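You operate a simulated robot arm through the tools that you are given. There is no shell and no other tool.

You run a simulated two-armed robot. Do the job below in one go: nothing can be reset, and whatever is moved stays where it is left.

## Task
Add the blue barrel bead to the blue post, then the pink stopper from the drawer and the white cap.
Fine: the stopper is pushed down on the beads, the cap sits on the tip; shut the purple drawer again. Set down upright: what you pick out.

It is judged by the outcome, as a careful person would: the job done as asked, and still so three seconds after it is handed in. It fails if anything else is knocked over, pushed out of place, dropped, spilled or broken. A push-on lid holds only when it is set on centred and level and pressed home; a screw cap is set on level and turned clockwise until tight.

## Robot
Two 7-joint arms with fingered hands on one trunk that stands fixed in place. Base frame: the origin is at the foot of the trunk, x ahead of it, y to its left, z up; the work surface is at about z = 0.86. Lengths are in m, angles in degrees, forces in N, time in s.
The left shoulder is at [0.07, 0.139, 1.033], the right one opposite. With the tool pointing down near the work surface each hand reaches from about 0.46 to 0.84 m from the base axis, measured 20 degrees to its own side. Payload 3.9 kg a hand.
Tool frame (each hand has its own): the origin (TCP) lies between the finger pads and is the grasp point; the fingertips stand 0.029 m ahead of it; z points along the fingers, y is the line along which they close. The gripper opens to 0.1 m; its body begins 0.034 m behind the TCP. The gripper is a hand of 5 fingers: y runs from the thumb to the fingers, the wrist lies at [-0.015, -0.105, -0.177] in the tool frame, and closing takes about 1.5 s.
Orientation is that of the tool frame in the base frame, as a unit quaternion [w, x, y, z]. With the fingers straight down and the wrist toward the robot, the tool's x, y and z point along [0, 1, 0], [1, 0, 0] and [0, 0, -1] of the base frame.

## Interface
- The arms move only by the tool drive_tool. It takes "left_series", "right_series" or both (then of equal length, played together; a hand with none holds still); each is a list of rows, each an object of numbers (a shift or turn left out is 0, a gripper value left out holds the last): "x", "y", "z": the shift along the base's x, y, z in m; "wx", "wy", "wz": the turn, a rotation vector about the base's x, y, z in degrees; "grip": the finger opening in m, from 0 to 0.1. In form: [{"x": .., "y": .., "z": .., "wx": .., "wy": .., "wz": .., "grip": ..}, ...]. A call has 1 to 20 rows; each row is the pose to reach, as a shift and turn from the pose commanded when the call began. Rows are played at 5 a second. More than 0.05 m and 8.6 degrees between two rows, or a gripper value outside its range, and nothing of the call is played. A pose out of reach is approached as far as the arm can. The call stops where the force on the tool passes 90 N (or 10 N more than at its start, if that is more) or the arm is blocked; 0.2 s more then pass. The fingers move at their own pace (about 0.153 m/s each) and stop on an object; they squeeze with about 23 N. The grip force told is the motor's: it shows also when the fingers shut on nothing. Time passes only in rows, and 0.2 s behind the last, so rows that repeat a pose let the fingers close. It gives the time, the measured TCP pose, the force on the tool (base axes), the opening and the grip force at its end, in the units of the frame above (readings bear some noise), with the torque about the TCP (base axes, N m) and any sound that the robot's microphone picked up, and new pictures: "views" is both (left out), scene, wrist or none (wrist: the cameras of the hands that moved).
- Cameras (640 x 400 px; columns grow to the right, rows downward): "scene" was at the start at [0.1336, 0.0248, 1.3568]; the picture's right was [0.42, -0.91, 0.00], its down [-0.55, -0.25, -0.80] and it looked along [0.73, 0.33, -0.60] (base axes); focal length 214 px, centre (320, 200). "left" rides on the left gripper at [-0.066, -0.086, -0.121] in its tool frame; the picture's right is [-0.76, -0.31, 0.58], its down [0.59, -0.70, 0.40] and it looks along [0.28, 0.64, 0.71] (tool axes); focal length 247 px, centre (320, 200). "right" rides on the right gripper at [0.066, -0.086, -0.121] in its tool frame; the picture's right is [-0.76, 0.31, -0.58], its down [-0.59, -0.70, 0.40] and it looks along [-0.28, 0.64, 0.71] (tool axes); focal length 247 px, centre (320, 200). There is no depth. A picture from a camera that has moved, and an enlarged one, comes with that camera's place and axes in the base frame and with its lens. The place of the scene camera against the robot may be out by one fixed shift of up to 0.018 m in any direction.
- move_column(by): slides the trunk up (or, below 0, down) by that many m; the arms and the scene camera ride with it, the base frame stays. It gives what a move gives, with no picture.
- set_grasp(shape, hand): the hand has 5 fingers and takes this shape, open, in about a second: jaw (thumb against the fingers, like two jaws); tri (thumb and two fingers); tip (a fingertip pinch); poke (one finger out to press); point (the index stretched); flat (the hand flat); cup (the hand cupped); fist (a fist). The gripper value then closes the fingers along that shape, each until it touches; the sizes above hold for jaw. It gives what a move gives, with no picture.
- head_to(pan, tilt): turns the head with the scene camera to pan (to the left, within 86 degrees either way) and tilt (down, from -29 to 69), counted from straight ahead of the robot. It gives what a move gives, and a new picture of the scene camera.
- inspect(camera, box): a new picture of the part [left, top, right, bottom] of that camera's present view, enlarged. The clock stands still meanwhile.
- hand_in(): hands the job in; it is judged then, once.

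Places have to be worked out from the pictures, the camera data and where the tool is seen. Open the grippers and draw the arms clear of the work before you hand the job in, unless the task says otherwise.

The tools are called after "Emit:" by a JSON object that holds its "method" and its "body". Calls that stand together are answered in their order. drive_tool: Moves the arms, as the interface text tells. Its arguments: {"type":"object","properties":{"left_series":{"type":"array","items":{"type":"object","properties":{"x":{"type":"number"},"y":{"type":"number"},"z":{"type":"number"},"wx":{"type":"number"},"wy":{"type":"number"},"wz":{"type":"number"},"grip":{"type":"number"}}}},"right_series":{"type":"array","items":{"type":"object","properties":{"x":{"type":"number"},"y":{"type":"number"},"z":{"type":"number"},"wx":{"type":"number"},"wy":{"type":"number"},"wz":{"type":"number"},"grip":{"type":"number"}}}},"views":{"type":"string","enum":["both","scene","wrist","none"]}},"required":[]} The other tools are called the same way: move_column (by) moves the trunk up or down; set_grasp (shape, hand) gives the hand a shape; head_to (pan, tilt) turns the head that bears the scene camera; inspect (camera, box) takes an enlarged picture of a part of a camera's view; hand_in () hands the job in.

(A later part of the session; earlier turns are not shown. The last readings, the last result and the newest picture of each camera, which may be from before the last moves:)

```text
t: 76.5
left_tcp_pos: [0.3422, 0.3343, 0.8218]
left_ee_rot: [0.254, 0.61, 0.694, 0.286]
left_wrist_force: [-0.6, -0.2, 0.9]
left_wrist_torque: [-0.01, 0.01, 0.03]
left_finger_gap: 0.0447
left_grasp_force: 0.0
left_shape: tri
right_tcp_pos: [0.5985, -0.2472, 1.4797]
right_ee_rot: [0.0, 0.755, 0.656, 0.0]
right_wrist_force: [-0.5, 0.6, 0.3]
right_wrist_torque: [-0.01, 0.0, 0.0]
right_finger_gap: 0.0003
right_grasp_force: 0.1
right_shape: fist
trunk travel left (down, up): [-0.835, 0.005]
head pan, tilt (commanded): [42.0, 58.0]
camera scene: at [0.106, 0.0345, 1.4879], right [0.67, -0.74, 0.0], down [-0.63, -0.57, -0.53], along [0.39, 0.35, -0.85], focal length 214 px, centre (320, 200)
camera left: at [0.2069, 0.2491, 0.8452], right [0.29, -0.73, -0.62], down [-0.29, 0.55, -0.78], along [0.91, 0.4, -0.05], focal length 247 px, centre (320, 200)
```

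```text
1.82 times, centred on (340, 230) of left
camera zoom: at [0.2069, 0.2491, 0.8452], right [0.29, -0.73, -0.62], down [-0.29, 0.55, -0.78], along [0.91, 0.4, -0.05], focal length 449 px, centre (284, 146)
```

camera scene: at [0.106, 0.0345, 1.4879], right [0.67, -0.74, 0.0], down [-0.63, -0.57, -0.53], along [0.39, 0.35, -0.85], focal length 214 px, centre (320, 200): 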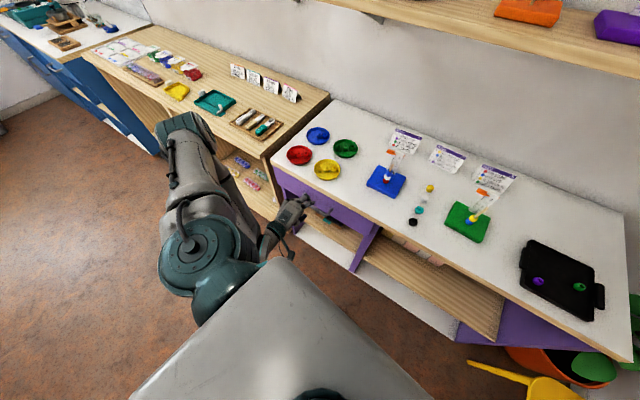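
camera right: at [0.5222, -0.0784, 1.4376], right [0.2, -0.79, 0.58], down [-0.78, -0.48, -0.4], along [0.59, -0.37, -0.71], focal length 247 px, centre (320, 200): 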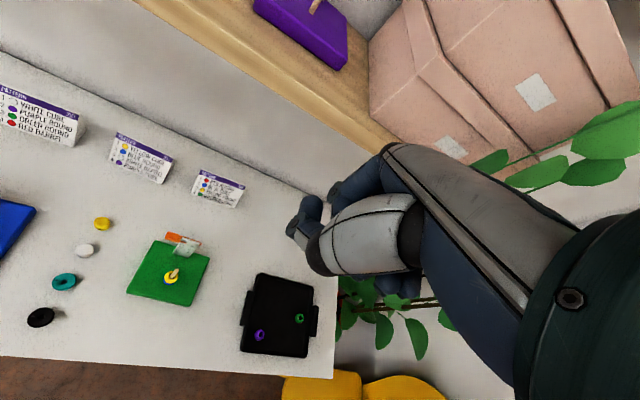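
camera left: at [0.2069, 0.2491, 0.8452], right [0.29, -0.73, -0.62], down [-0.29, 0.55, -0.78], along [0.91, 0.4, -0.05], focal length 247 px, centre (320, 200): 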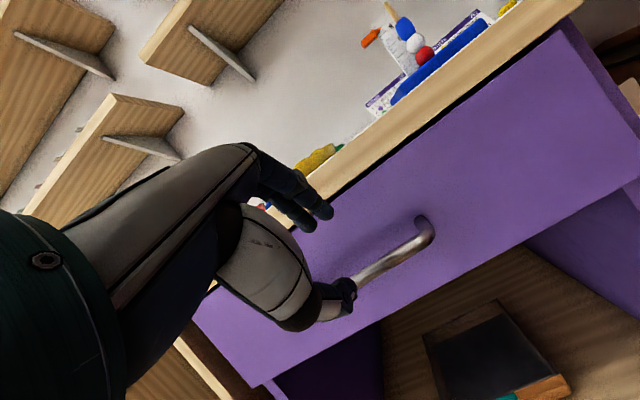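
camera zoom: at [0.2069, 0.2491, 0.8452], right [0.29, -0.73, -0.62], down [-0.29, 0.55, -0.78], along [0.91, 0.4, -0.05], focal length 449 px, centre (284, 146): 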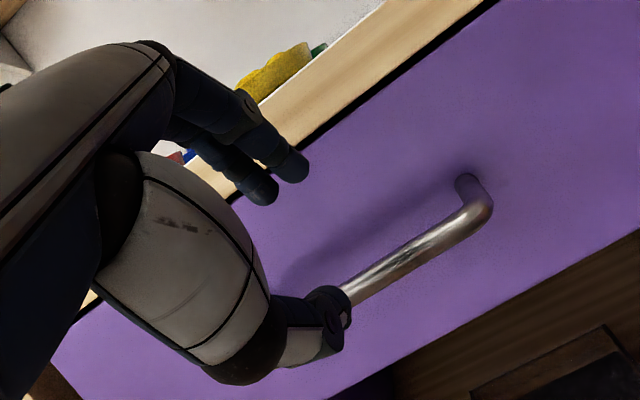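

Comparing two left-camera views puts the bar's middle near (0.396, 0.338, 0.760). I advance along the finger direction until the bar is about 2 cm ahead of the tool point, between thumb and fingers.

Emit:
{"method": "drive_tool", "body": {"left_series": [{"x": 0.004, "z": -0.012}, {"x": 0.014, "y": 0.001, "z": -0.022}, {"x": 0.024, "y": 0.002, "z": -0.032}, {"x": 0.032, "y": 0.003, "z": -0.04}, {"x": 0.038, "y": 0.003, "z": -0.046}, {"x": 0.038, "y": 0.003, "z": -0.046}], "views": "wrist"}}

Emit:
{"method": "inspect", "body": {"camera": "scene", "box": [270, 150, 350, 230]}}

Emit:
{"method": "inspect", "body": {"camera": "left", "box": [240, 140, 440, 340]}}

```text
t: 78.0
left_tcp_pos: [0.3807, 0.3383, 0.776]
left_ee_rot: [0.254, 0.611, 0.693, 0.286]
left_wrist_force: [-0.3, -0.2, -0.1]
left_wrist_torque: [0.0, 0.0, -0.02]
left_finger_gap: 0.045
left_grasp_force: 0.1
left_shape: tri
right_tcp_pos: [0.5982, -0.2473, 1.4803]
right_ee_rot: [0.0, 0.755, 0.656, 0.0]
right_wrist_force: [0.0, 0.4, -0.6]
right_wrist_torque: [0.03, 0.02, 0.0]
right_finger_gap: 0.0
right_grasp_force: 0.0
right_shape: fist
trunk travel left (down, up): [-0.835, 0.005]
head pan, tilt (commanded): [42.0, 58.0]
camera left: at [0.2441, 0.2534, 0.7994], right [0.29, -0.73, -0.62], down [-0.29, 0.56, -0.78], along [0.91, 0.4, -0.05], focal length 247 px, centre (320, 200)
```

left: 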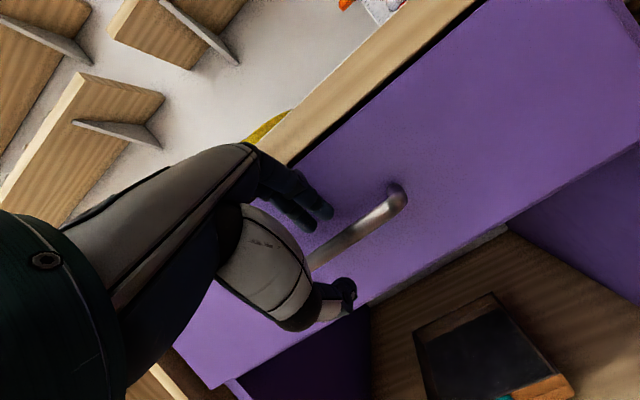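

```text
5.00 times, centred on (310, 190) of scene
camera zoom: at [0.1056, 0.0345, 1.4879], right [0.67, -0.74, 0.0], down [-0.63, -0.57, -0.53], along [0.39, 0.35, -0.85], focal length 1072 px, centre (370, 250)
```

zoom: 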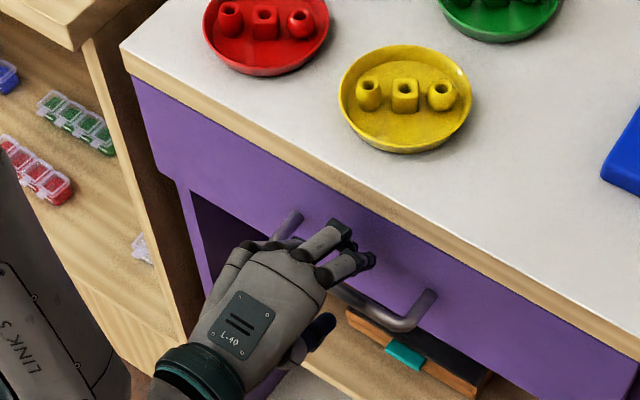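

```text
2.00 times, centred on (340, 240) of left
camera zoom: at [0.2441, 0.2534, 0.7994], right [0.29, -0.73, -0.62], down [-0.29, 0.56, -0.78], along [0.91, 0.4, -0.05], focal length 494 px, centre (280, 120)
```

zoom: 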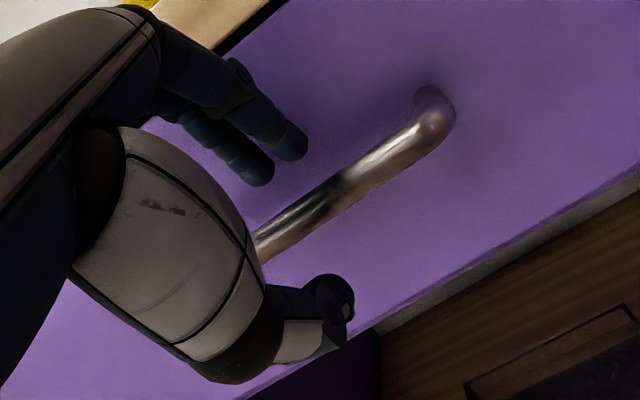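

The bar lies squarely between fingers and thumb. I narrow the opening, advance another 11 mm for a deeper hold, then close.

Emit:
{"method": "drive_tool", "body": {"left_series": [{"grip": 0.03}, {"grip": 0.03}, {"x": 0.004, "z": -0.004}, {"x": 0.008, "y": 0.001, "z": -0.008}, {"x": 0.008, "y": 0.001, "z": -0.008, "grip": 0.0}, {"x": 0.008, "y": 0.001, "z": -0.008, "grip": 0.0}, {"x": 0.008, "y": 0.001, "z": -0.008, "grip": 0.0}, {"x": 0.008, "y": 0.001, "z": -0.008, "grip": 0.0}], "views": "wrist"}}

Emit:
{"method": "inspect", "body": {"camera": "left", "box": [240, 140, 440, 340]}}

```text
t: 79.8
left_tcp_pos: [0.3881, 0.3396, 0.7665]
left_ee_rot: [0.252, 0.61, 0.695, 0.285]
left_wrist_force: [3.0, -1.7, -8.7]
left_wrist_torque: [-0.03, 0.02, 0.03]
left_finger_gap: 0.0
left_grasp_force: 22.8
left_shape: tri
right_tcp_pos: [0.5991, -0.2465, 1.4794]
right_ee_rot: [0.0, 0.755, 0.656, 0.0]
right_wrist_force: [0.2, -0.3, 0.3]
right_wrist_torque: [0.01, 0.01, -0.01]
right_finger_gap: 0.0001
right_grasp_force: 0.0
right_shape: fist
trunk travel left (down, up): [-0.835, 0.005]
head pan, tilt (commanded): [42.0, 58.0]
camera left: at [0.2523, 0.2544, 0.7907], right [0.28, -0.73, -0.62], down [-0.29, 0.55, -0.78], along [0.91, 0.4, -0.05], focal length 247 px, centre (320, 200)
```

left: 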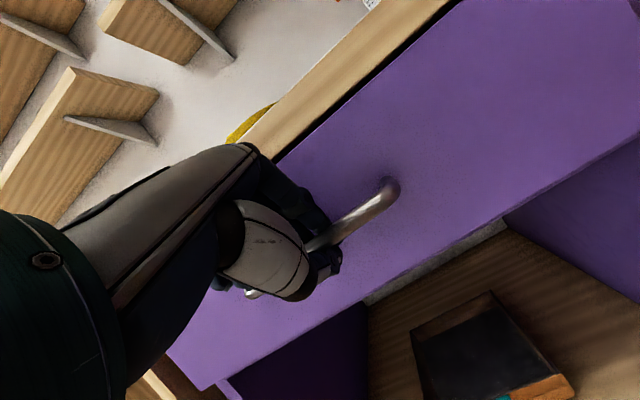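

```text
2.00 times, centred on (340, 240) of left
camera zoom: at [0.2523, 0.2544, 0.7907], right [0.28, -0.73, -0.62], down [-0.29, 0.55, -0.78], along [0.91, 0.4, -0.05], focal length 494 px, centre (280, 120)
```

zoom: 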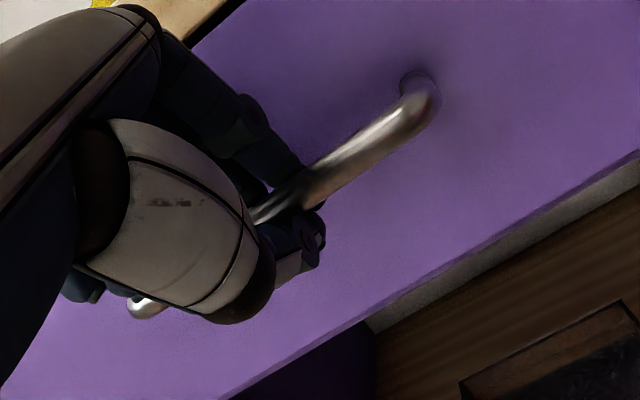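

The fingers closed past the bar, so the handle is enclosed. I pull slowly along the drawer's direction and watch the force.

Emit:
{"method": "drive_tool", "body": {"left_series": [{"x": -0.008, "y": -0.001}, {"x": -0.016, "y": -0.002}, {"x": -0.024, "y": -0.003}, {"x": -0.032, "y": -0.0041}, {"x": -0.04, "y": -0.0051}, {"x": -0.05, "y": -0.0064}, {"x": -0.05, "y": -0.0064}], "views": "both"}}

Emit:
{"method": "inspect", "body": {"camera": "scene", "box": [250, 130, 410, 250]}}

```text
t: 81.3
left_tcp_pos: [0.3396, 0.3315, 0.7666]
left_ee_rot: [0.252, 0.611, 0.694, 0.285]
left_wrist_force: [0.2, -5.6, -14.2]
left_wrist_torque: [-0.05, 0.12, -0.02]
left_finger_gap: 0.0002
left_grasp_force: 23.1
left_shape: tri
right_tcp_pos: [0.5998, -0.2455, 1.4792]
right_ee_rot: [0.001, 0.754, 0.656, 0.0]
right_wrist_force: [-0.8, 0.0, 0.1]
right_wrist_torque: [0.0, -0.03, 0.02]
right_finger_gap: 0.0
right_grasp_force: 0.0
right_shape: fist
trunk travel left (down, up): [-0.835, 0.005]
head pan, tilt (commanded): [42.0, 58.0]
camera scene: at [0.1074, 0.035, 1.4877], right [0.67, -0.74, 0.0], down [-0.63, -0.57, -0.53], along [0.39, 0.35, -0.85], focal length 214 px, centre (320, 200)
camera left: at [0.2027, 0.2482, 0.7912], right [0.28, -0.73, -0.62], down [-0.29, 0.55, -0.78], along [0.91, 0.4, -0.05], focal length 247 px, centre (320, 200)
```

scene: 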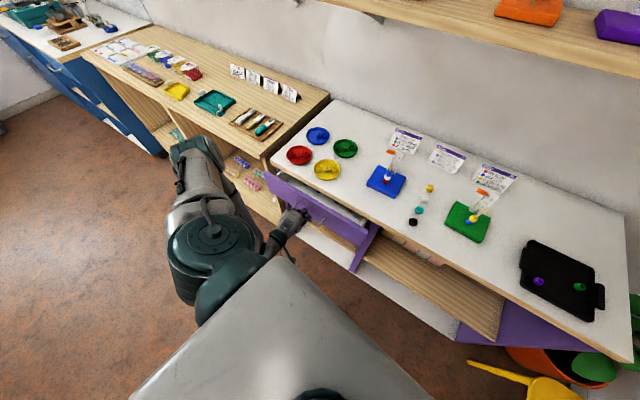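
left: 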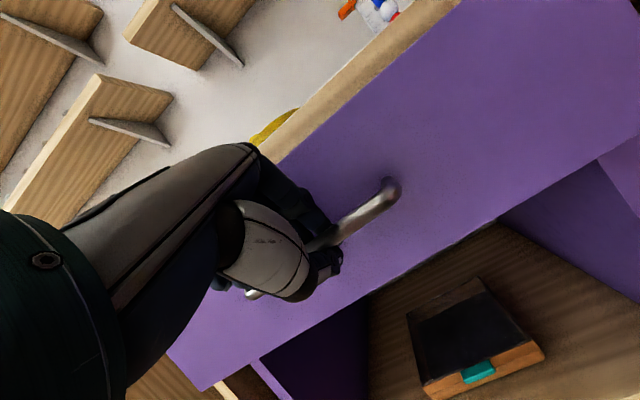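

```text
3.33 times, centred on (330, 190) of scene
camera zoom: at [0.1074, 0.035, 1.4877], right [0.67, -0.74, 0.0], down [-0.63, -0.57, -0.53], along [0.39, 0.35, -0.85], focal length 715 px, centre (287, 233)
```

zoom: 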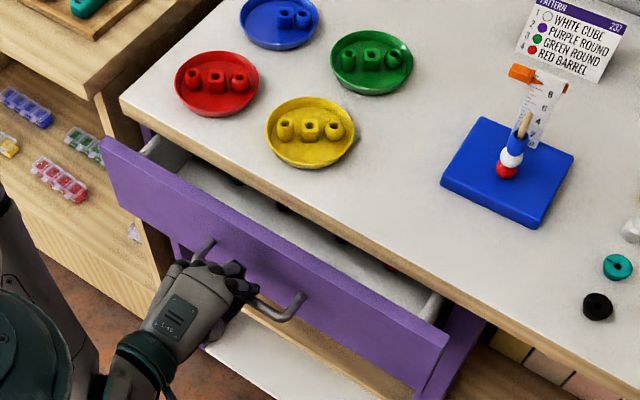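

The drawer slides open (5 cm so far), with dark items visible inside. I keep pulling another 8 cm, relaxing the hand slightly downward.

Emit:
{"method": "drive_tool", "body": {"left_series": [{"x": -0.01, "y": -0.0023, "z": -0.002}, {"x": -0.02, "y": -0.0036, "z": -0.004}, {"x": -0.03, "y": -0.0048, "z": -0.004}, {"x": -0.04, "y": -0.0061, "z": -0.004}, {"x": -0.05, "y": -0.0074, "z": -0.004}, {"x": -0.06, "y": -0.0087, "z": -0.004}, {"x": -0.07, "y": -0.01, "z": -0.004}, {"x": -0.08, "y": -0.0112, "z": -0.004}, {"x": -0.08, "y": -0.0112, "z": -0.004}], "views": "both"}}

Emit:
{"method": "inspect", "body": {"camera": "scene", "box": [250, 130, 410, 250]}}

```text
t: 83.3
left_tcp_pos: [0.2568, 0.3213, 0.7636]
left_ee_rot: [0.254, 0.611, 0.693, 0.286]
left_wrist_force: [-1.3, 4.2, 15.2]
left_wrist_torque: [-0.04, -0.12, 0.01]
left_finger_gap: 0.0
left_grasp_force: 23.1
left_shape: tri
right_tcp_pos: [0.5959, -0.2476, 1.4801]
right_ee_rot: [0.0, 0.755, 0.656, 0.001]
right_wrist_force: [0.3, 0.9, -0.4]
right_wrist_torque: [-0.03, 0.03, 0.0]
right_finger_gap: 0.0
right_grasp_force: 0.1
right_shape: fist
trunk travel left (down, up): [-0.835, 0.005]
head pan, tilt (commanded): [42.0, 58.0]
camera scene: at [0.1046, 0.0339, 1.4881], right [0.67, -0.74, 0.0], down [-0.63, -0.57, -0.53], along [0.39, 0.35, -0.85], focal length 214 px, centre (320, 200)
camera left: at [0.1211, 0.2367, 0.7876], right [0.29, -0.73, -0.62], down [-0.29, 0.55, -0.78], along [0.91, 0.4, -0.05], focal length 247 px, centre (320, 200)
```

scene: 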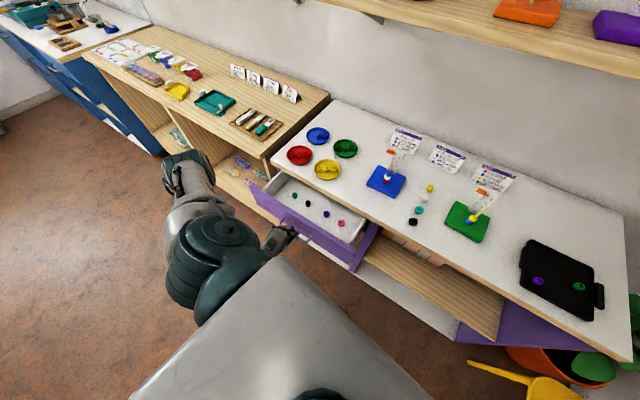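
left: 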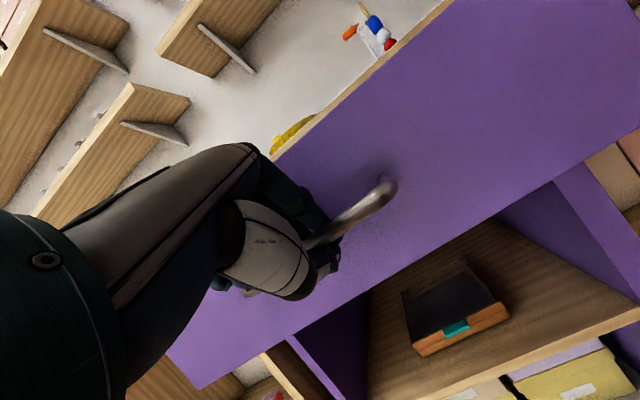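

```text
3.33 times, centred on (330, 190) of scene
camera zoom: at [0.1046, 0.0339, 1.4881], right [0.67, -0.74, 0.0], down [-0.63, -0.57, -0.53], along [0.39, 0.35, -0.85], focal length 715 px, centre (287, 233)
```

zoom: 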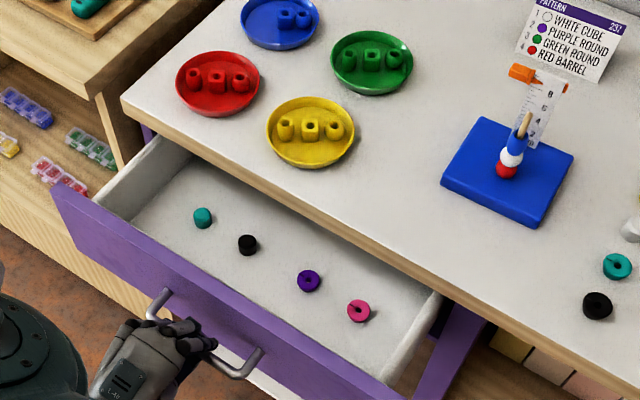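

The drawer holds four items; the pink donut-like stopper is at the right, around (0.42, 0.22), too near the table edge for my hand. I pull out a little more, in two gentle steps.

Emit:
{"method": "drive_tool", "body": {"left_series": [{"x": -0.007, "y": -0.0009, "z": 0.002}, {"x": -0.014, "y": -0.0018, "z": 0.002}, {"x": -0.021, "y": -0.0027, "z": 0.002}, {"x": -0.028, "y": -0.0036, "z": 0.002}, {"x": -0.028, "y": -0.0036, "z": 0.002}], "views": "none"}}

```text
t: 84.5
left_tcp_pos: [0.23, 0.3186, 0.766]
left_ee_rot: [0.253, 0.61, 0.694, 0.286]
left_wrist_force: [-0.7, 0.2, -1.9]
left_wrist_torque: [-0.05, -0.01, -0.02]
left_finger_gap: 0.0
left_grasp_force: 22.9
left_shape: tri
right_tcp_pos: [0.5985, -0.2468, 1.4796]
right_ee_rot: [0.0, 0.755, 0.656, 0.0]
right_wrist_force: [0.6, -0.3, 0.4]
right_wrist_torque: [-0.02, -0.02, 0.0]
right_finger_gap: 0.0
right_grasp_force: 0.0
right_shape: fist
trunk travel left (down, up): [-0.835, 0.005]
head pan, tilt (commanded): [42.0, 58.0]
```

Forces are near zero, so the drawer still moves freely. I pull 2.5 cm more.

Emit:
{"method": "drive_tool", "body": {"left_series": [{"x": -0.007, "y": -0.0009}, {"x": -0.014, "y": -0.0018}, {"x": -0.021, "y": -0.0027}, {"x": -0.026, "y": -0.0033}, {"x": -0.026, "y": -0.0033}], "views": "both"}}

Emit:
{"method": "inspect", "body": {"camera": "scene", "box": [250, 150, 410, 270]}}

```text
t: 85.8
left_tcp_pos: [0.2027, 0.315, 0.7663]
left_ee_rot: [0.252, 0.61, 0.695, 0.286]
left_wrist_force: [-0.1, -1.1, -2.3]
left_wrist_torque: [-0.08, 0.02, -0.03]
left_finger_gap: 0.0003
left_grasp_force: 23.1
left_shape: tri
right_tcp_pos: [0.5983, -0.2464, 1.479]
right_ee_rot: [0.0, 0.755, 0.656, 0.0]
right_wrist_force: [-0.6, -0.1, -0.1]
right_wrist_torque: [0.0, 0.03, 0.02]
right_finger_gap: 0.0
right_grasp_force: 0.3
right_shape: fist
trunk travel left (down, up): [-0.835, 0.005]
head pan, tilt (commanded): [42.0, 58.0]
camera scene: at [0.106, 0.0346, 1.4879], right [0.67, -0.74, 0.0], down [-0.63, -0.57, -0.53], along [0.39, 0.35, -0.85], focal length 214 px, centre (320, 200)
camera left: at [0.0679, 0.23, 0.7888], right [0.29, -0.73, -0.62], down [-0.29, 0.55, -0.78], along [0.91, 0.4, -0.05], focal length 247 px, centre (320, 200)
```

scene: 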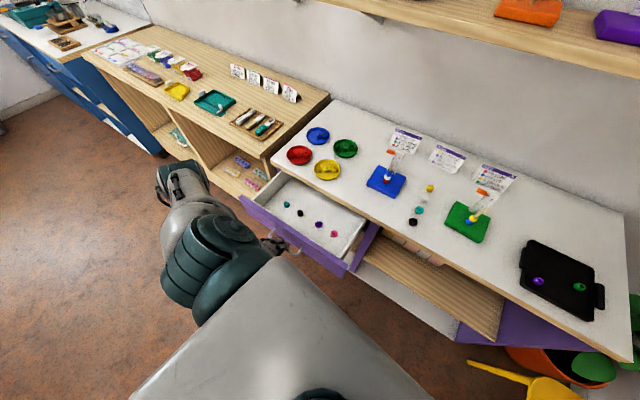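
left: 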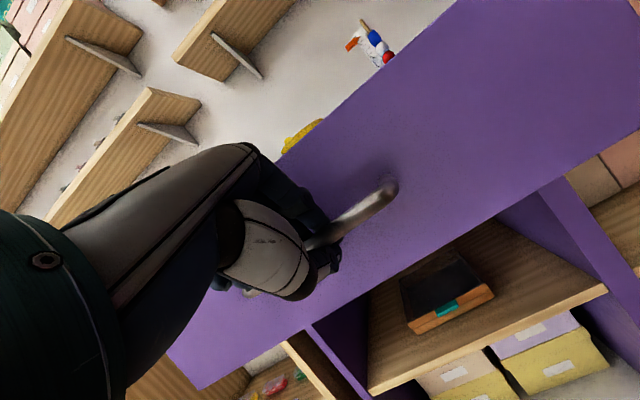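

```text
3.33 times, centred on (330, 210) of scene
camera zoom: at [0.106, 0.0346, 1.4879], right [0.67, -0.74, 0.0], down [-0.63, -0.57, -0.53], along [0.39, 0.35, -0.85], focal length 715 px, centre (287, 167)
```

zoom: 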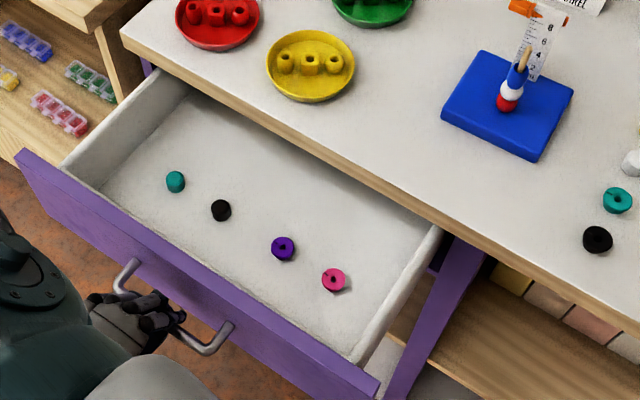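

The drawer is open about 18 cm. I look closely at the items to be sure which is the pink stopper.

Emit:
{"method": "inspect", "body": {"camera": "scene", "box": [275, 185, 355, 245]}}

Emit:
{"method": "inspect", "body": {"camera": "scene", "box": [360, 150, 450, 230]}}

```text
6.67 times, centred on (315, 215) of scene
camera zoom: at [0.106, 0.0346, 1.4879], right [0.67, -0.74, 0.0], down [-0.63, -0.57, -0.53], along [0.39, 0.35, -0.85], focal length 1430 px, centre (353, 100)
```

zoom: 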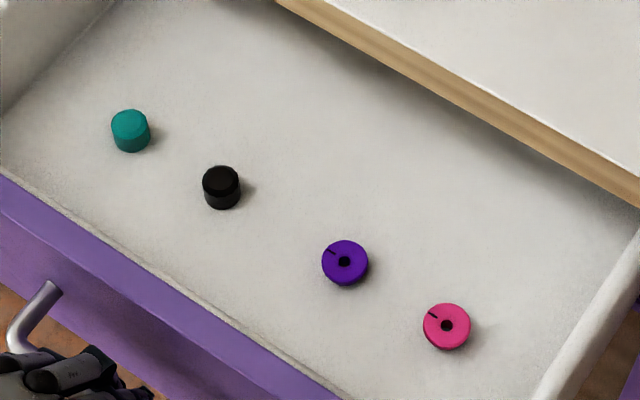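

```text
5.00 times, centred on (405, 190) of scene
camera zoom: at [0.106, 0.0346, 1.4879], right [0.67, -0.74, 0.0], down [-0.63, -0.57, -0.53], along [0.39, 0.35, -0.85], focal length 1072 px, centre (-105, 250)
```

zoom: 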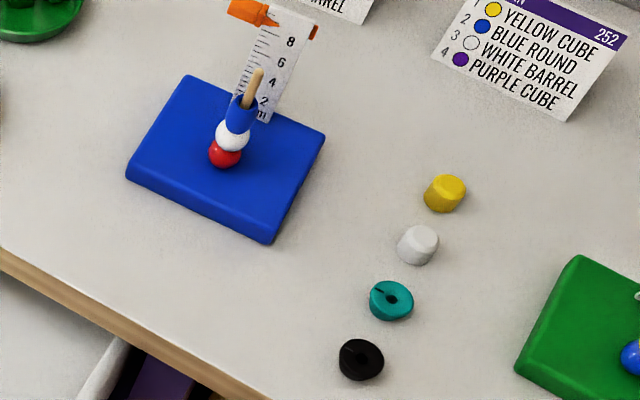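

The pink stopper is the rightmost disc with hole and slit. I release the handle with a small opening and back the fingers off along their own axis, up and away.

Emit:
{"method": "drive_tool", "body": {"left_series": [{"grip": 0.015}, {"grip": 0.03}, {"grip": 0.03}, {"x": -0.007, "y": -0.001, "z": 0.008, "grip": 0.03}, {"x": -0.014, "y": -0.002, "z": 0.017}, {"x": -0.02, "y": -0.003, "z": 0.026}, {"x": -0.024, "y": -0.003, "z": 0.036}, {"x": -0.024, "y": -0.003, "z": 0.05}, {"x": -0.024, "y": -0.003, "z": 0.05}], "views": "both"}}

Emit:
{"method": "inspect", "body": {"camera": "scene", "box": [230, 150, 390, 270]}}

```text
t: 87.8
left_tcp_pos: [0.1799, 0.3114, 0.8163]
left_ee_rot: [0.253, 0.61, 0.694, 0.286]
left_wrist_force: [0.5, -0.4, 0.4]
left_wrist_torque: [0.01, -0.02, -0.02]
left_finger_gap: 0.0293
left_grasp_force: 0.1
left_shape: tri
right_tcp_pos: [0.5983, -0.2465, 1.4796]
right_ee_rot: [-0.001, 0.755, 0.656, 0.0]
right_wrist_force: [-0.6, -1.0, 0.5]
right_wrist_torque: [-0.02, -0.01, -0.01]
right_finger_gap: 0.0001
right_grasp_force: 0.0
right_shape: fist
trunk travel left (down, up): [-0.835, 0.005]
head pan, tilt (commanded): [42.0, 58.0]
camera scene: at [0.1059, 0.0346, 1.4879], right [0.67, -0.74, 0.0], down [-0.63, -0.57, -0.53], along [0.39, 0.35, -0.85], focal length 214 px, centre (320, 200)
camera left: at [0.044, 0.2269, 0.8395], right [0.29, -0.73, -0.62], down [-0.29, 0.55, -0.78], along [0.91, 0.4, -0.05], focal length 247 px, centre (320, 200)
```

scene: 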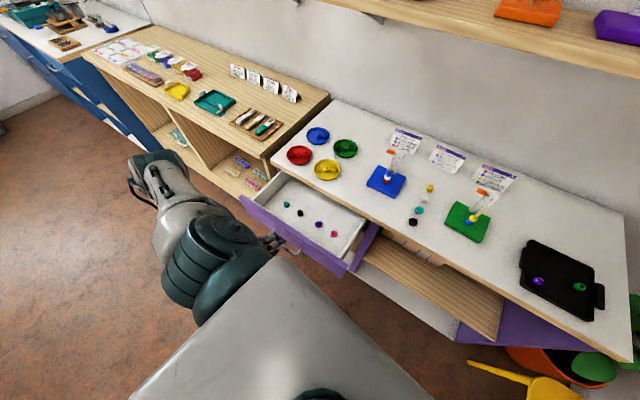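
left: 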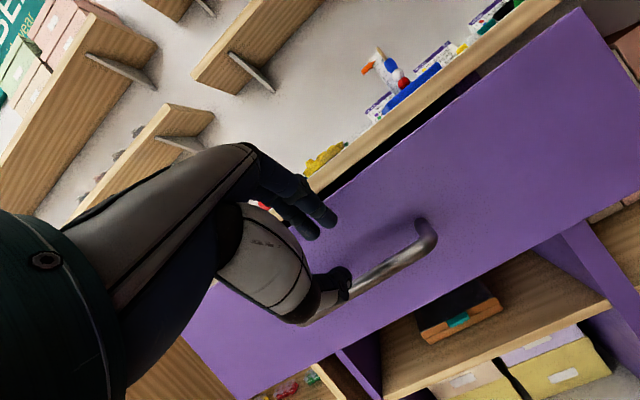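

```text
3.33 times, centred on (310, 210) of scene
camera zoom: at [0.1059, 0.0346, 1.4879], right [0.67, -0.74, 0.0], down [-0.63, -0.57, -0.53], along [0.39, 0.35, -0.85], focal length 715 px, centre (353, 167)
```

zoom: 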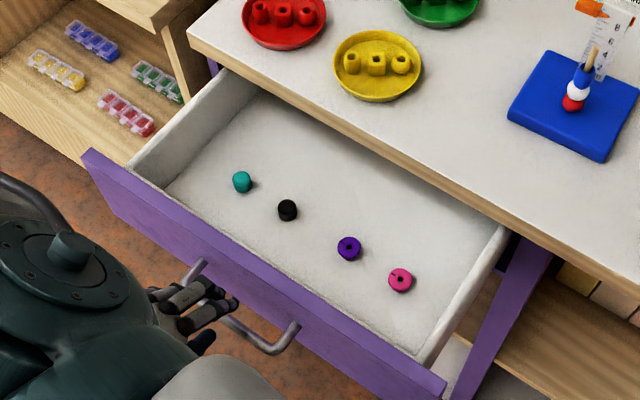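

The handle is released and the drawer stayed open. I swing the left hand up and left over the drawer, levelling it back to fingers-down.

Emit:
{"method": "drive_tool", "body": {"left_series": [{"z": 0.03}, {"y": 0.03, "z": 0.05}, {"x": 0.01, "y": 0.06, "z": 0.07}, {"x": 0.035, "y": 0.09, "z": 0.08}, {"x": 0.065, "y": 0.115, "z": 0.09}, {"x": 0.09, "y": 0.13, "z": 0.1, "wx": -0.95, "wy": 7.43}, {"x": 0.115, "y": 0.145, "z": 0.11, "wx": -1.9, "wy": 14.9}, {"x": 0.135, "y": 0.15, "z": 0.125, "wx": -2.85, "wy": 22.3}, {"x": 0.15, "y": 0.155, "z": 0.14, "wx": -3.8, "wy": 29.7}, {"x": 0.165, "y": 0.16, "z": 0.155, "wx": -4.75, "wy": 37.2}, {"x": 0.18, "y": 0.16, "z": 0.17, "wx": -5.7, "wy": 44.6}, {"x": 0.18, "y": 0.16, "z": 0.17, "wx": -5.7, "wy": 44.6}], "views": "both"}}

```text
t: 90.3
left_tcp_pos: [0.361, 0.4717, 0.9867]
left_ee_rot: [0.0, 0.66, 0.751, -0.001]
left_wrist_force: [0.3, -0.3, 0.5]
left_wrist_torque: [0.0, -0.05, 0.03]
left_finger_gap: 0.0304
left_grasp_force: 0.1
left_shape: tri
right_tcp_pos: [0.5989, -0.2486, 1.4786]
right_ee_rot: [-0.001, 0.755, 0.656, 0.001]
right_wrist_force: [0.4, 0.2, 0.2]
right_wrist_torque: [0.07, 0.01, 0.03]
right_finger_gap: 0.0
right_grasp_force: 0.0
right_shape: fist
trunk travel left (down, up): [-0.835, 0.005]
head pan, tilt (commanded): [42.0, 58.0]
camera scene: at [0.1072, 0.0332, 1.4879], right [0.67, -0.74, 0.0], down [-0.63, -0.57, -0.53], along [0.39, 0.36, -0.85], focal length 214 px, centre (320, 200)
camera left: at [0.2855, 0.3937, 1.1054], right [-0.21, -0.79, -0.58], down [-0.77, 0.49, -0.4], along [0.6, 0.36, -0.71], focal length 247 px, centre (320, 200)
```

scene: 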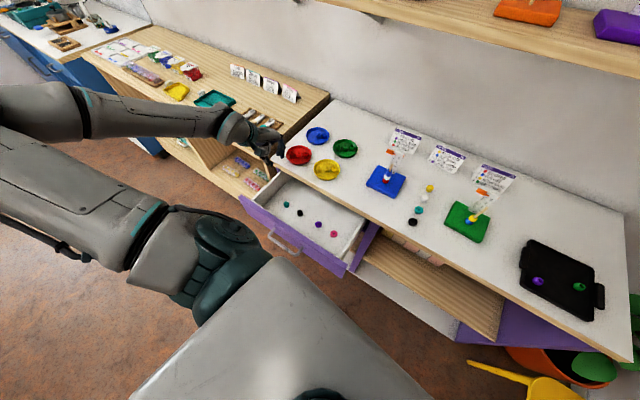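
left: 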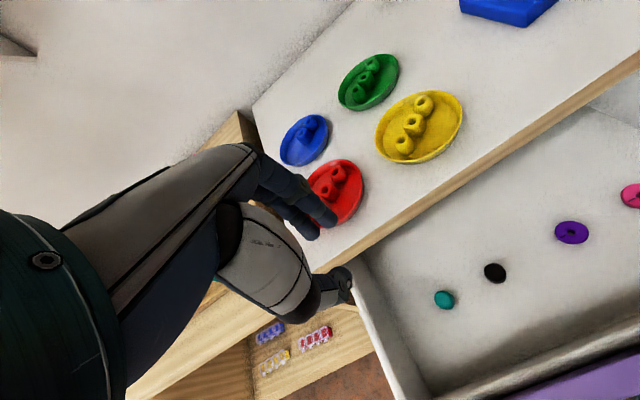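

From here the left camera sees all four items; with the scene view I get the pink stopper at about (0.379, 0.220), top z ≈0.718. I turn the hand to yaw ≈ −18°, and dip into the drawer's left part, fingertips staying above the items.

Emit:
{"method": "drive_tool", "body": {"left_series": [{"x": -0.005, "y": -0.02, "z": -0.02, "wz": -6, "grip": 0.05}, {"x": -0.01, "y": -0.04, "z": -0.04, "wz": -12}, {"x": -0.015, "y": -0.055, "z": -0.06, "wz": -18}, {"x": -0.02, "y": -0.07, "z": -0.09, "wz": -25}, {"x": -0.02, "y": -0.07, "z": -0.12, "wz": -25}, {"x": -0.02, "y": -0.07, "z": -0.15, "wz": -25}, {"x": -0.02, "y": -0.07, "z": -0.17, "wz": -25}, {"x": -0.02, "y": -0.07, "z": -0.17, "wz": -25}], "views": "both"}}

Emit:
{"method": "inspect", "body": {"camera": "scene", "box": [250, 150, 370, 260]}}

```text
t: 92.2
left_tcp_pos: [0.3394, 0.401, 0.8153]
left_ee_rot: [0.0, 0.807, 0.591, -0.001]
left_wrist_force: [-0.4, 0.6, 0.0]
left_wrist_torque: [0.01, 0.0, -0.02]
left_finger_gap: 0.0499
left_grasp_force: 0.1
left_shape: tri
left hand out of reach, approached as far as the arm can: row 1, 2
right_tcp_pos: [0.5982, -0.2483, 1.4793]
right_ee_rot: [0.0, 0.755, 0.656, 0.0]
right_wrist_force: [-0.4, -0.7, 0.3]
right_wrist_torque: [0.02, -0.02, -0.01]
right_finger_gap: 0.0001
right_grasp_force: 0.0
right_shape: fist
trunk travel left (down, up): [-0.835, 0.005]
head pan, tilt (commanded): [42.0, 58.0]
camera scene: at [0.106, 0.0332, 1.488], right [0.67, -0.74, 0.0], down [-0.63, -0.57, -0.53], along [0.39, 0.36, -0.85], focal length 214 px, centre (320, 200)
camera left: at [0.239, 0.3635, 0.9353], right [-0.52, -0.63, -0.58], down [-0.49, 0.77, -0.4], along [0.7, 0.08, -0.71], focal length 247 px, centre (320, 200)
```

scene: 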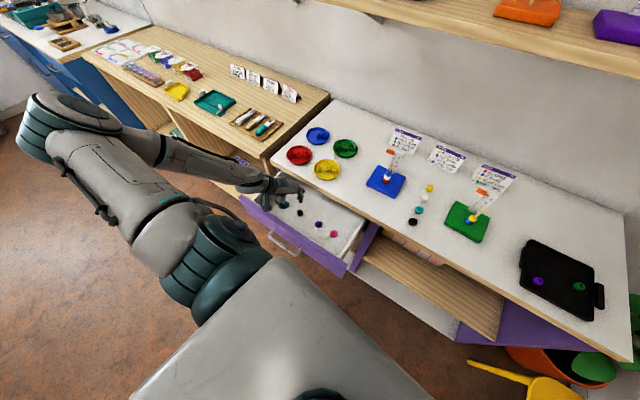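
left: 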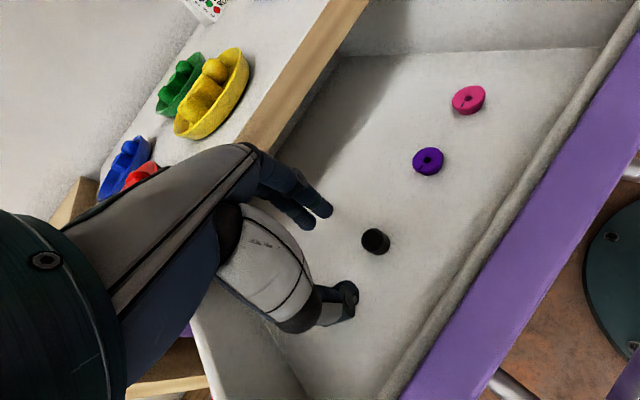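

```text
3.64 times, centred on (310, 205) of scene
camera zoom: at [0.106, 0.0332, 1.488], right [0.67, -0.74, 0.0], down [-0.63, -0.57, -0.53], along [0.39, 0.36, -0.85], focal length 780 px, centre (356, 182)
```

zoom: 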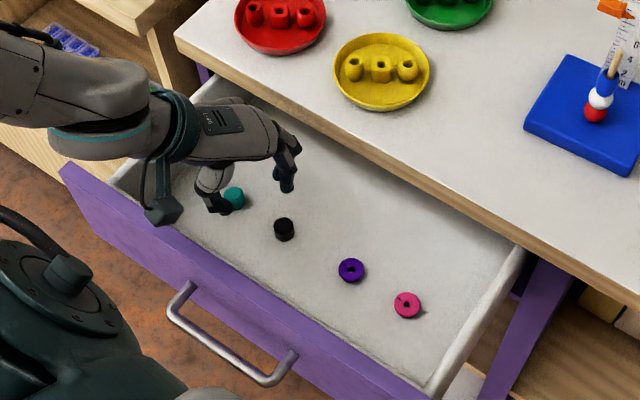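

The hand is inside the drawer's left part, above the items. I slide toward the pink stopper at this height and check alignment there.

Emit:
{"method": "drive_tool", "body": {"left_series": [{"x": 0.006, "y": -0.035, "z": -0.005}, {"x": 0.013, "y": -0.075, "z": -0.012}, {"x": 0.021, "y": -0.115, "z": -0.018}, {"x": 0.03, "y": -0.15, "z": -0.022}, {"x": 0.037, "y": -0.183, "z": -0.024}, {"x": 0.037, "y": -0.183, "z": -0.024}], "views": "both"}}

Emit:
{"method": "inspect", "body": {"camera": "scene", "box": [270, 170, 370, 260]}}

Emit:
{"method": "inspect", "body": {"camera": "left", "box": [240, 150, 440, 330]}}

```text
t: 93.5
left_tcp_pos: [0.3768, 0.2185, 0.7912]
left_ee_rot: [0.0, 0.807, 0.591, -0.001]
left_wrist_force: [-0.2, -0.7, -0.2]
left_wrist_torque: [0.01, -0.02, 0.0]
left_finger_gap: 0.0498
left_grasp_force: 0.1
left_shape: tri
right_tcp_pos: [0.5984, -0.246, 1.4818]
right_ee_rot: [0.0, 0.755, 0.656, -0.001]
right_wrist_force: [-0.3, -0.7, 0.2]
right_wrist_torque: [-0.02, -0.01, -0.01]
right_finger_gap: 0.0001
right_grasp_force: 0.0
right_shape: fist
trunk travel left (down, up): [-0.835, 0.005]
head pan, tilt (commanded): [42.0, 58.0]
camera scene: at [0.1052, 0.035, 1.488], right [0.67, -0.74, 0.0], down [-0.63, -0.57, -0.53], along [0.39, 0.35, -0.85], focal length 214 px, centre (320, 200)
camera left: at [0.2763, 0.1818, 0.9114], right [-0.52, -0.63, -0.58], down [-0.49, 0.77, -0.4], along [0.7, 0.07, -0.71], focal length 247 px, centre (320, 200)
```

scene: 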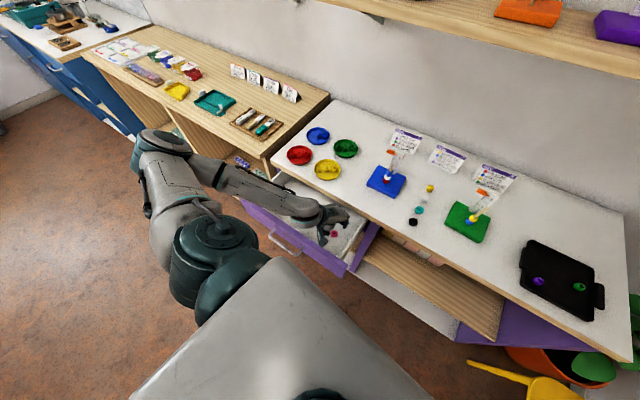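
left: 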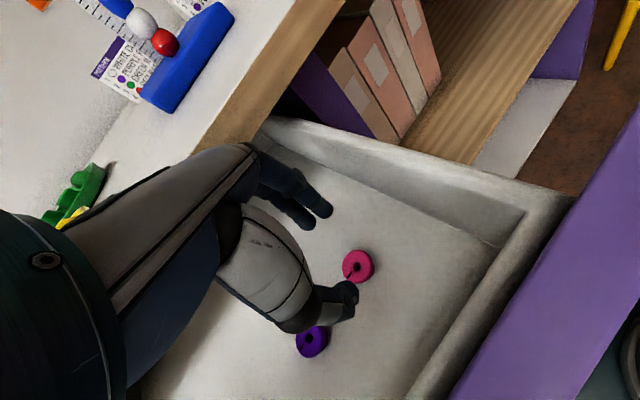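

```text
4.44 times, centred on (320, 215) of scene
camera zoom: at [0.1052, 0.035, 1.488], right [0.67, -0.74, 0.0], down [-0.63, -0.57, -0.53], along [0.39, 0.35, -0.85], focal length 953 px, centre (320, 133)
```

zoom: 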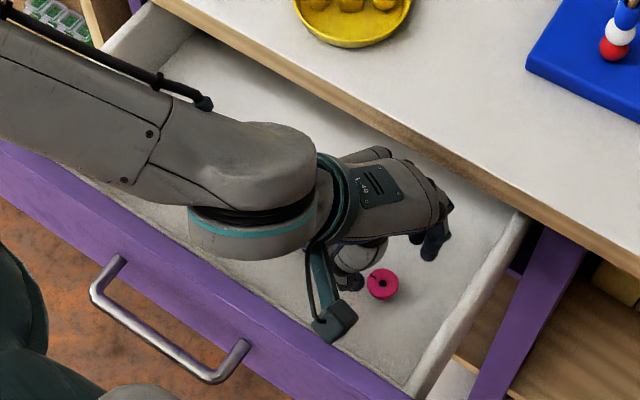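

```text
2.22 times, centred on (340, 240) of left
camera zoom: at [0.2763, 0.1818, 0.9114], right [-0.52, -0.63, -0.58], down [-0.49, 0.77, -0.4], along [0.7, 0.07, -0.71], focal length 549 px, centre (276, 111)
```

zoom: 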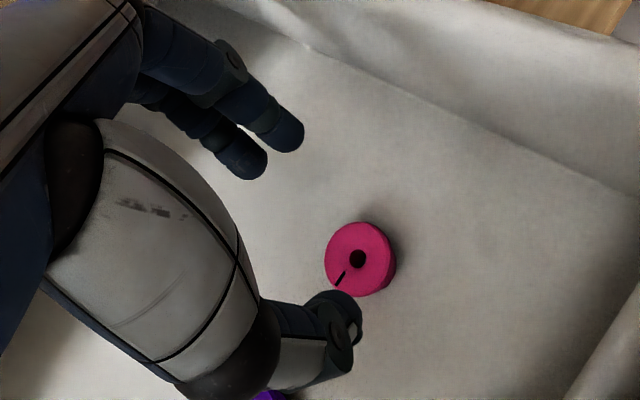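

The pink stopper is directly below the hand, within ~3 mm. I descend to fingertips near z 0.716 and look again.

Emit:
{"method": "drive_tool", "body": {"left_series": [{"z": -0.012}, {"z": -0.024}, {"z": -0.036}, {"z": -0.045}, {"z": -0.045}], "views": "none"}}

Emit:
{"method": "inspect", "body": {"camera": "scene", "box": [290, 190, 350, 250]}}

Emit:
{"method": "inspect", "body": {"camera": "left", "box": [240, 150, 440, 330]}}

```text
t: 94.8
left_tcp_pos: [0.377, 0.2189, 0.7468]
left_ee_rot: [0.001, 0.807, 0.59, 0.001]
left_wrist_force: [-1.1, 0.5, 6.6]
left_wrist_torque: [0.07, 0.25, 0.02]
left_finger_gap: 0.0505
left_grasp_force: 0.1
left_shape: tri
right_tcp_pos: [0.5973, -0.2462, 1.4796]
right_ee_rot: [0.0, 0.755, 0.656, 0.0]
right_wrist_force: [0.3, -0.8, 0.4]
right_wrist_torque: [0.02, 0.03, -0.04]
right_finger_gap: 0.0
right_grasp_force: 0.0
right_shape: fist
trunk travel left (down, up): [-0.835, 0.005]
head pan, tilt (commanded): [42.0, 58.0]
```

```text
6.67 times, centred on (320, 220) of scene
camera zoom: at [0.105, 0.0343, 1.4881], right [0.67, -0.74, 0.0], down [-0.63, -0.57, -0.53], along [0.39, 0.35, -0.85], focal length 1430 px, centre (320, 67)
```

zoom: 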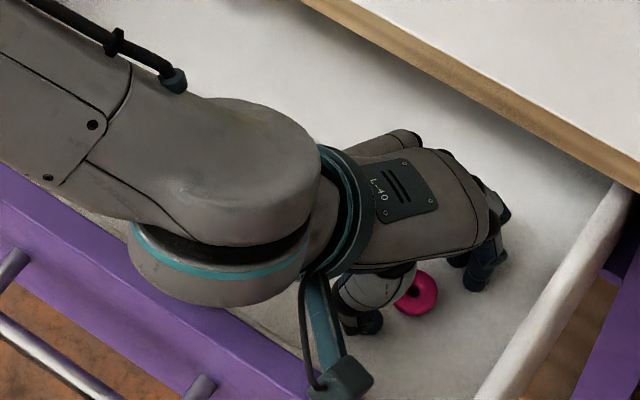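

```text
2.22 times, centred on (340, 240) of left
camera zoom: at [0.2757, 0.1814, 0.8666], right [-0.52, -0.63, -0.58], down [-0.49, 0.77, -0.4], along [0.7, 0.08, -0.71], focal length 549 px, centre (276, 111)
```

zoom: 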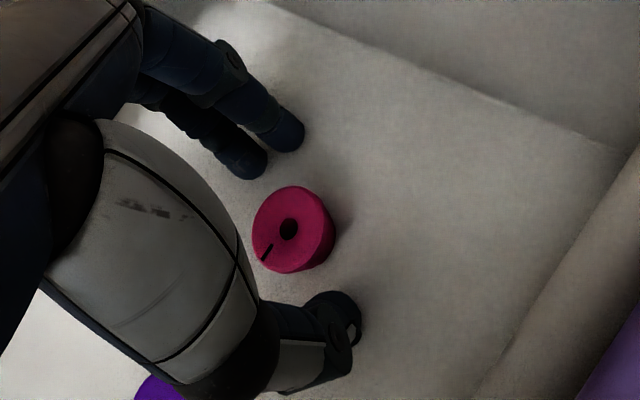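

A fingertip touched the drawer floor (~z 0.717) and the stopper sits between the fingers, ~5 mm toward the thumb. I raise 2.5 mm, shift to centre it, and close on it.

Emit:
{"method": "drive_tool", "body": {"left_series": [{"z": 0.0025}, {"x": -0.0045, "y": 0.0014, "z": 0.0025}, {"x": -0.0045, "y": 0.0014, "z": 0.0025, "grip": 0.038}, {"x": -0.0045, "y": 0.0014, "z": 0.0025, "grip": 0.03}, {"x": -0.0045, "y": 0.0014, "z": 0.0025, "grip": 0.022}, {"x": -0.0045, "y": 0.0014, "z": 0.0025, "grip": 0.01}, {"x": -0.0045, "y": 0.0014, "z": 0.0025, "grip": 0.0}, {"x": -0.0045, "y": 0.0014, "z": 0.0025, "grip": 0.0}], "views": "none"}}

Emit:
{"method": "inspect", "body": {"camera": "left", "box": [240, 150, 440, 330]}}

Emit:
{"method": "inspect", "body": {"camera": "scene", "box": [290, 190, 350, 250]}}

```text
t: 96.5
left_tcp_pos: [0.373, 0.2209, 0.7488]
left_ee_rot: [0.0, 0.807, 0.591, -0.001]
left_wrist_force: [-1.0, -0.7, 0.4]
left_wrist_torque: [0.02, 0.0, 0.02]
left_finger_gap: 0.0194
left_grasp_force: 23.0
left_shape: tri
right_tcp_pos: [0.5982, -0.2464, 1.4803]
right_ee_rot: [0.0, 0.755, 0.656, 0.0]
right_wrist_force: [0.2, -0.4, 0.3]
right_wrist_torque: [0.02, -0.03, 0.0]
right_finger_gap: 0.0
right_grasp_force: 0.0
right_shape: fist
trunk travel left (down, up): [-0.835, 0.005]
head pan, tilt (commanded): [42.0, 58.0]
```

```text
2.22 times, centred on (340, 240) of left
camera zoom: at [0.2715, 0.1829, 0.8682], right [-0.52, -0.63, -0.58], down [-0.49, 0.77, -0.4], along [0.7, 0.08, -0.71], focal length 549 px, centre (276, 111)
```

zoom: 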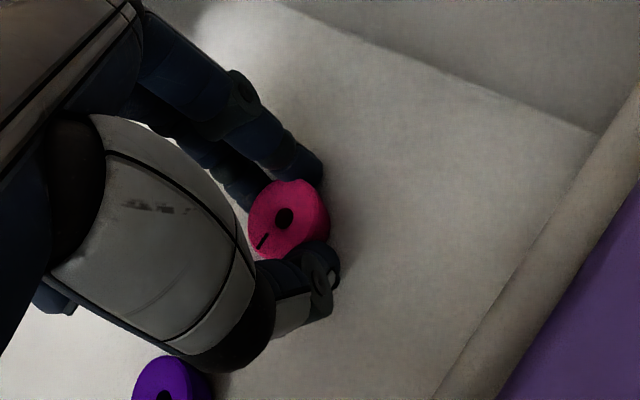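

```text
6.67 times, centred on (320, 220) of scene
camera zoom: at [0.1058, 0.0345, 1.4879], right [0.67, -0.74, 0.0], down [-0.63, -0.57, -0.53], along [0.39, 0.35, -0.85], focal length 1430 px, centre (320, 67)
```

zoom: 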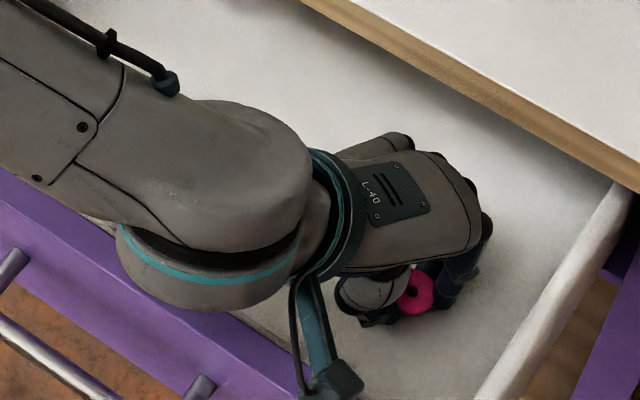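

The stopper is held (gap 0.019, firm force). I lift it 4 cm straight up and check it stays level.

Emit:
{"method": "drive_tool", "body": {"left_series": [{"z": 0.006}, {"z": 0.014}, {"z": 0.026}, {"z": 0.042}, {"z": 0.042}], "views": "none"}}

Emit:
{"method": "inspect", "body": {"camera": "left", "box": [240, 150, 440, 330]}}

Emit:
{"method": "inspect", "body": {"camera": "scene", "box": [290, 180, 350, 240]}}

```text
t: 97.8
left_tcp_pos: [0.3728, 0.22, 0.7907]
left_ee_rot: [0.001, 0.807, 0.591, 0.0]
left_wrist_force: [-0.1, -0.2, 0.2]
left_wrist_torque: [-0.01, -0.01, 0.01]
left_finger_gap: 0.0185
left_grasp_force: 23.0
left_shape: tri
right_tcp_pos: [0.598, -0.247, 1.4801]
right_ee_rot: [0.001, 0.754, 0.656, 0.0]
right_wrist_force: [-0.2, -0.2, 0.1]
right_wrist_torque: [0.01, 0.0, 0.02]
right_finger_gap: 0.0
right_grasp_force: 0.0
right_shape: fist
trunk travel left (down, up): [-0.835, 0.005]
head pan, tilt (commanded): [42.0, 58.0]
```

```text
2.22 times, centred on (340, 240) of left
camera zoom: at [0.2718, 0.1831, 0.9102], right [-0.52, -0.63, -0.58], down [-0.49, 0.77, -0.4], along [0.7, 0.08, -0.71], focal length 549 px, centre (276, 111)
```

zoom: 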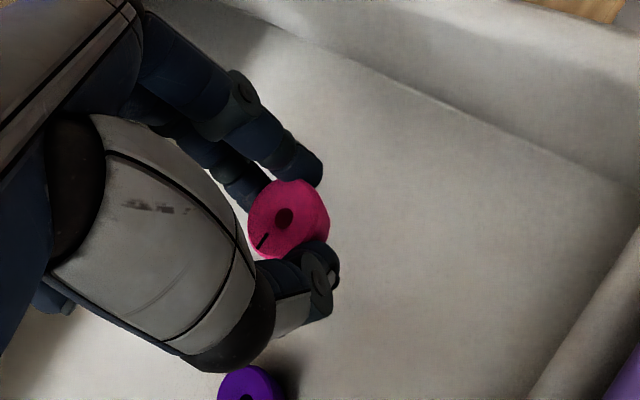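

```text
6.67 times, centred on (320, 210) of scene
camera zoom: at [0.1061, 0.0346, 1.4879], right [0.67, -0.74, 0.0], down [-0.63, -0.57, -0.53], along [0.39, 0.35, -0.85], focal length 1430 px, centre (320, 133)
```

zoom: 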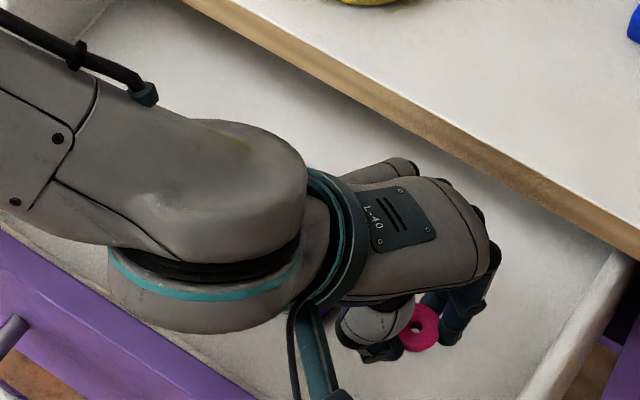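

The stopper came up level. I carry it left along the drawer, then up and out over the table.

Emit:
{"method": "drive_tool", "body": {"left_series": [{"x": -0.007, "y": 0.035, "z": 0.005}, {"x": -0.014, "y": 0.075, "z": 0.012}, {"x": -0.022, "y": 0.115, "z": 0.018}, {"x": -0.03, "y": 0.15, "z": 0.02}, {"x": -0.037, "y": 0.18, "z": 0.025}, {"x": -0.037, "y": 0.185, "z": 0.06}, {"x": -0.037, "y": 0.2, "z": 0.1}, {"x": -0.037, "y": 0.22, "z": 0.14}, {"x": -0.03, "y": 0.23, "z": 0.18}, {"x": -0.01, "y": 0.23, "z": 0.22}, {"x": 0.02, "y": 0.22, "z": 0.25}, {"x": 0.05, "y": 0.21, "z": 0.28}, {"x": 0.05, "y": 0.21, "z": 0.28}], "views": "both"}}

```text
t: 100.5
left_tcp_pos: [0.4218, 0.4288, 1.0707]
left_ee_rot: [0.0, 0.807, 0.591, 0.0]
left_wrist_force: [0.1, -0.2, 0.9]
left_wrist_torque: [-0.02, 0.01, 0.01]
left_finger_gap: 0.0189
left_grasp_force: 22.6
left_shape: tri
right_tcp_pos: [0.5974, -0.2458, 1.4806]
right_ee_rot: [0.0, 0.754, 0.656, 0.0]
right_wrist_force: [-0.4, 0.2, -0.5]
right_wrist_torque: [-0.02, -0.03, -0.03]
right_finger_gap: 0.0001
right_grasp_force: 0.1
right_shape: fist
trunk travel left (down, up): [-0.835, 0.005]
head pan, tilt (commanded): [42.0, 58.0]
camera scene: at [0.1053, 0.0348, 1.488], right [0.67, -0.74, 0.0], down [-0.63, -0.57, -0.53], along [0.39, 0.35, -0.85], focal length 214 px, centre (320, 200)
camera left: at [0.3215, 0.3925, 1.1901], right [-0.52, -0.63, -0.58], down [-0.49, 0.77, -0.4], along [0.7, 0.08, -0.71], focal length 247 px, centre (320, 200)
```

scene: 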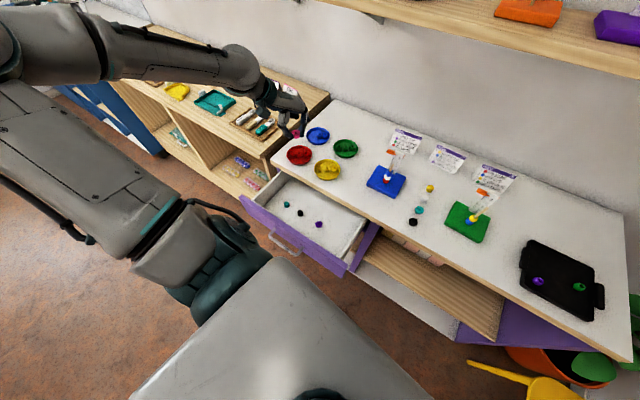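
left: 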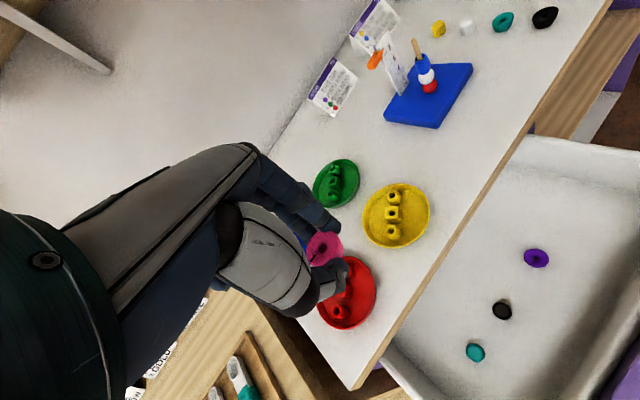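

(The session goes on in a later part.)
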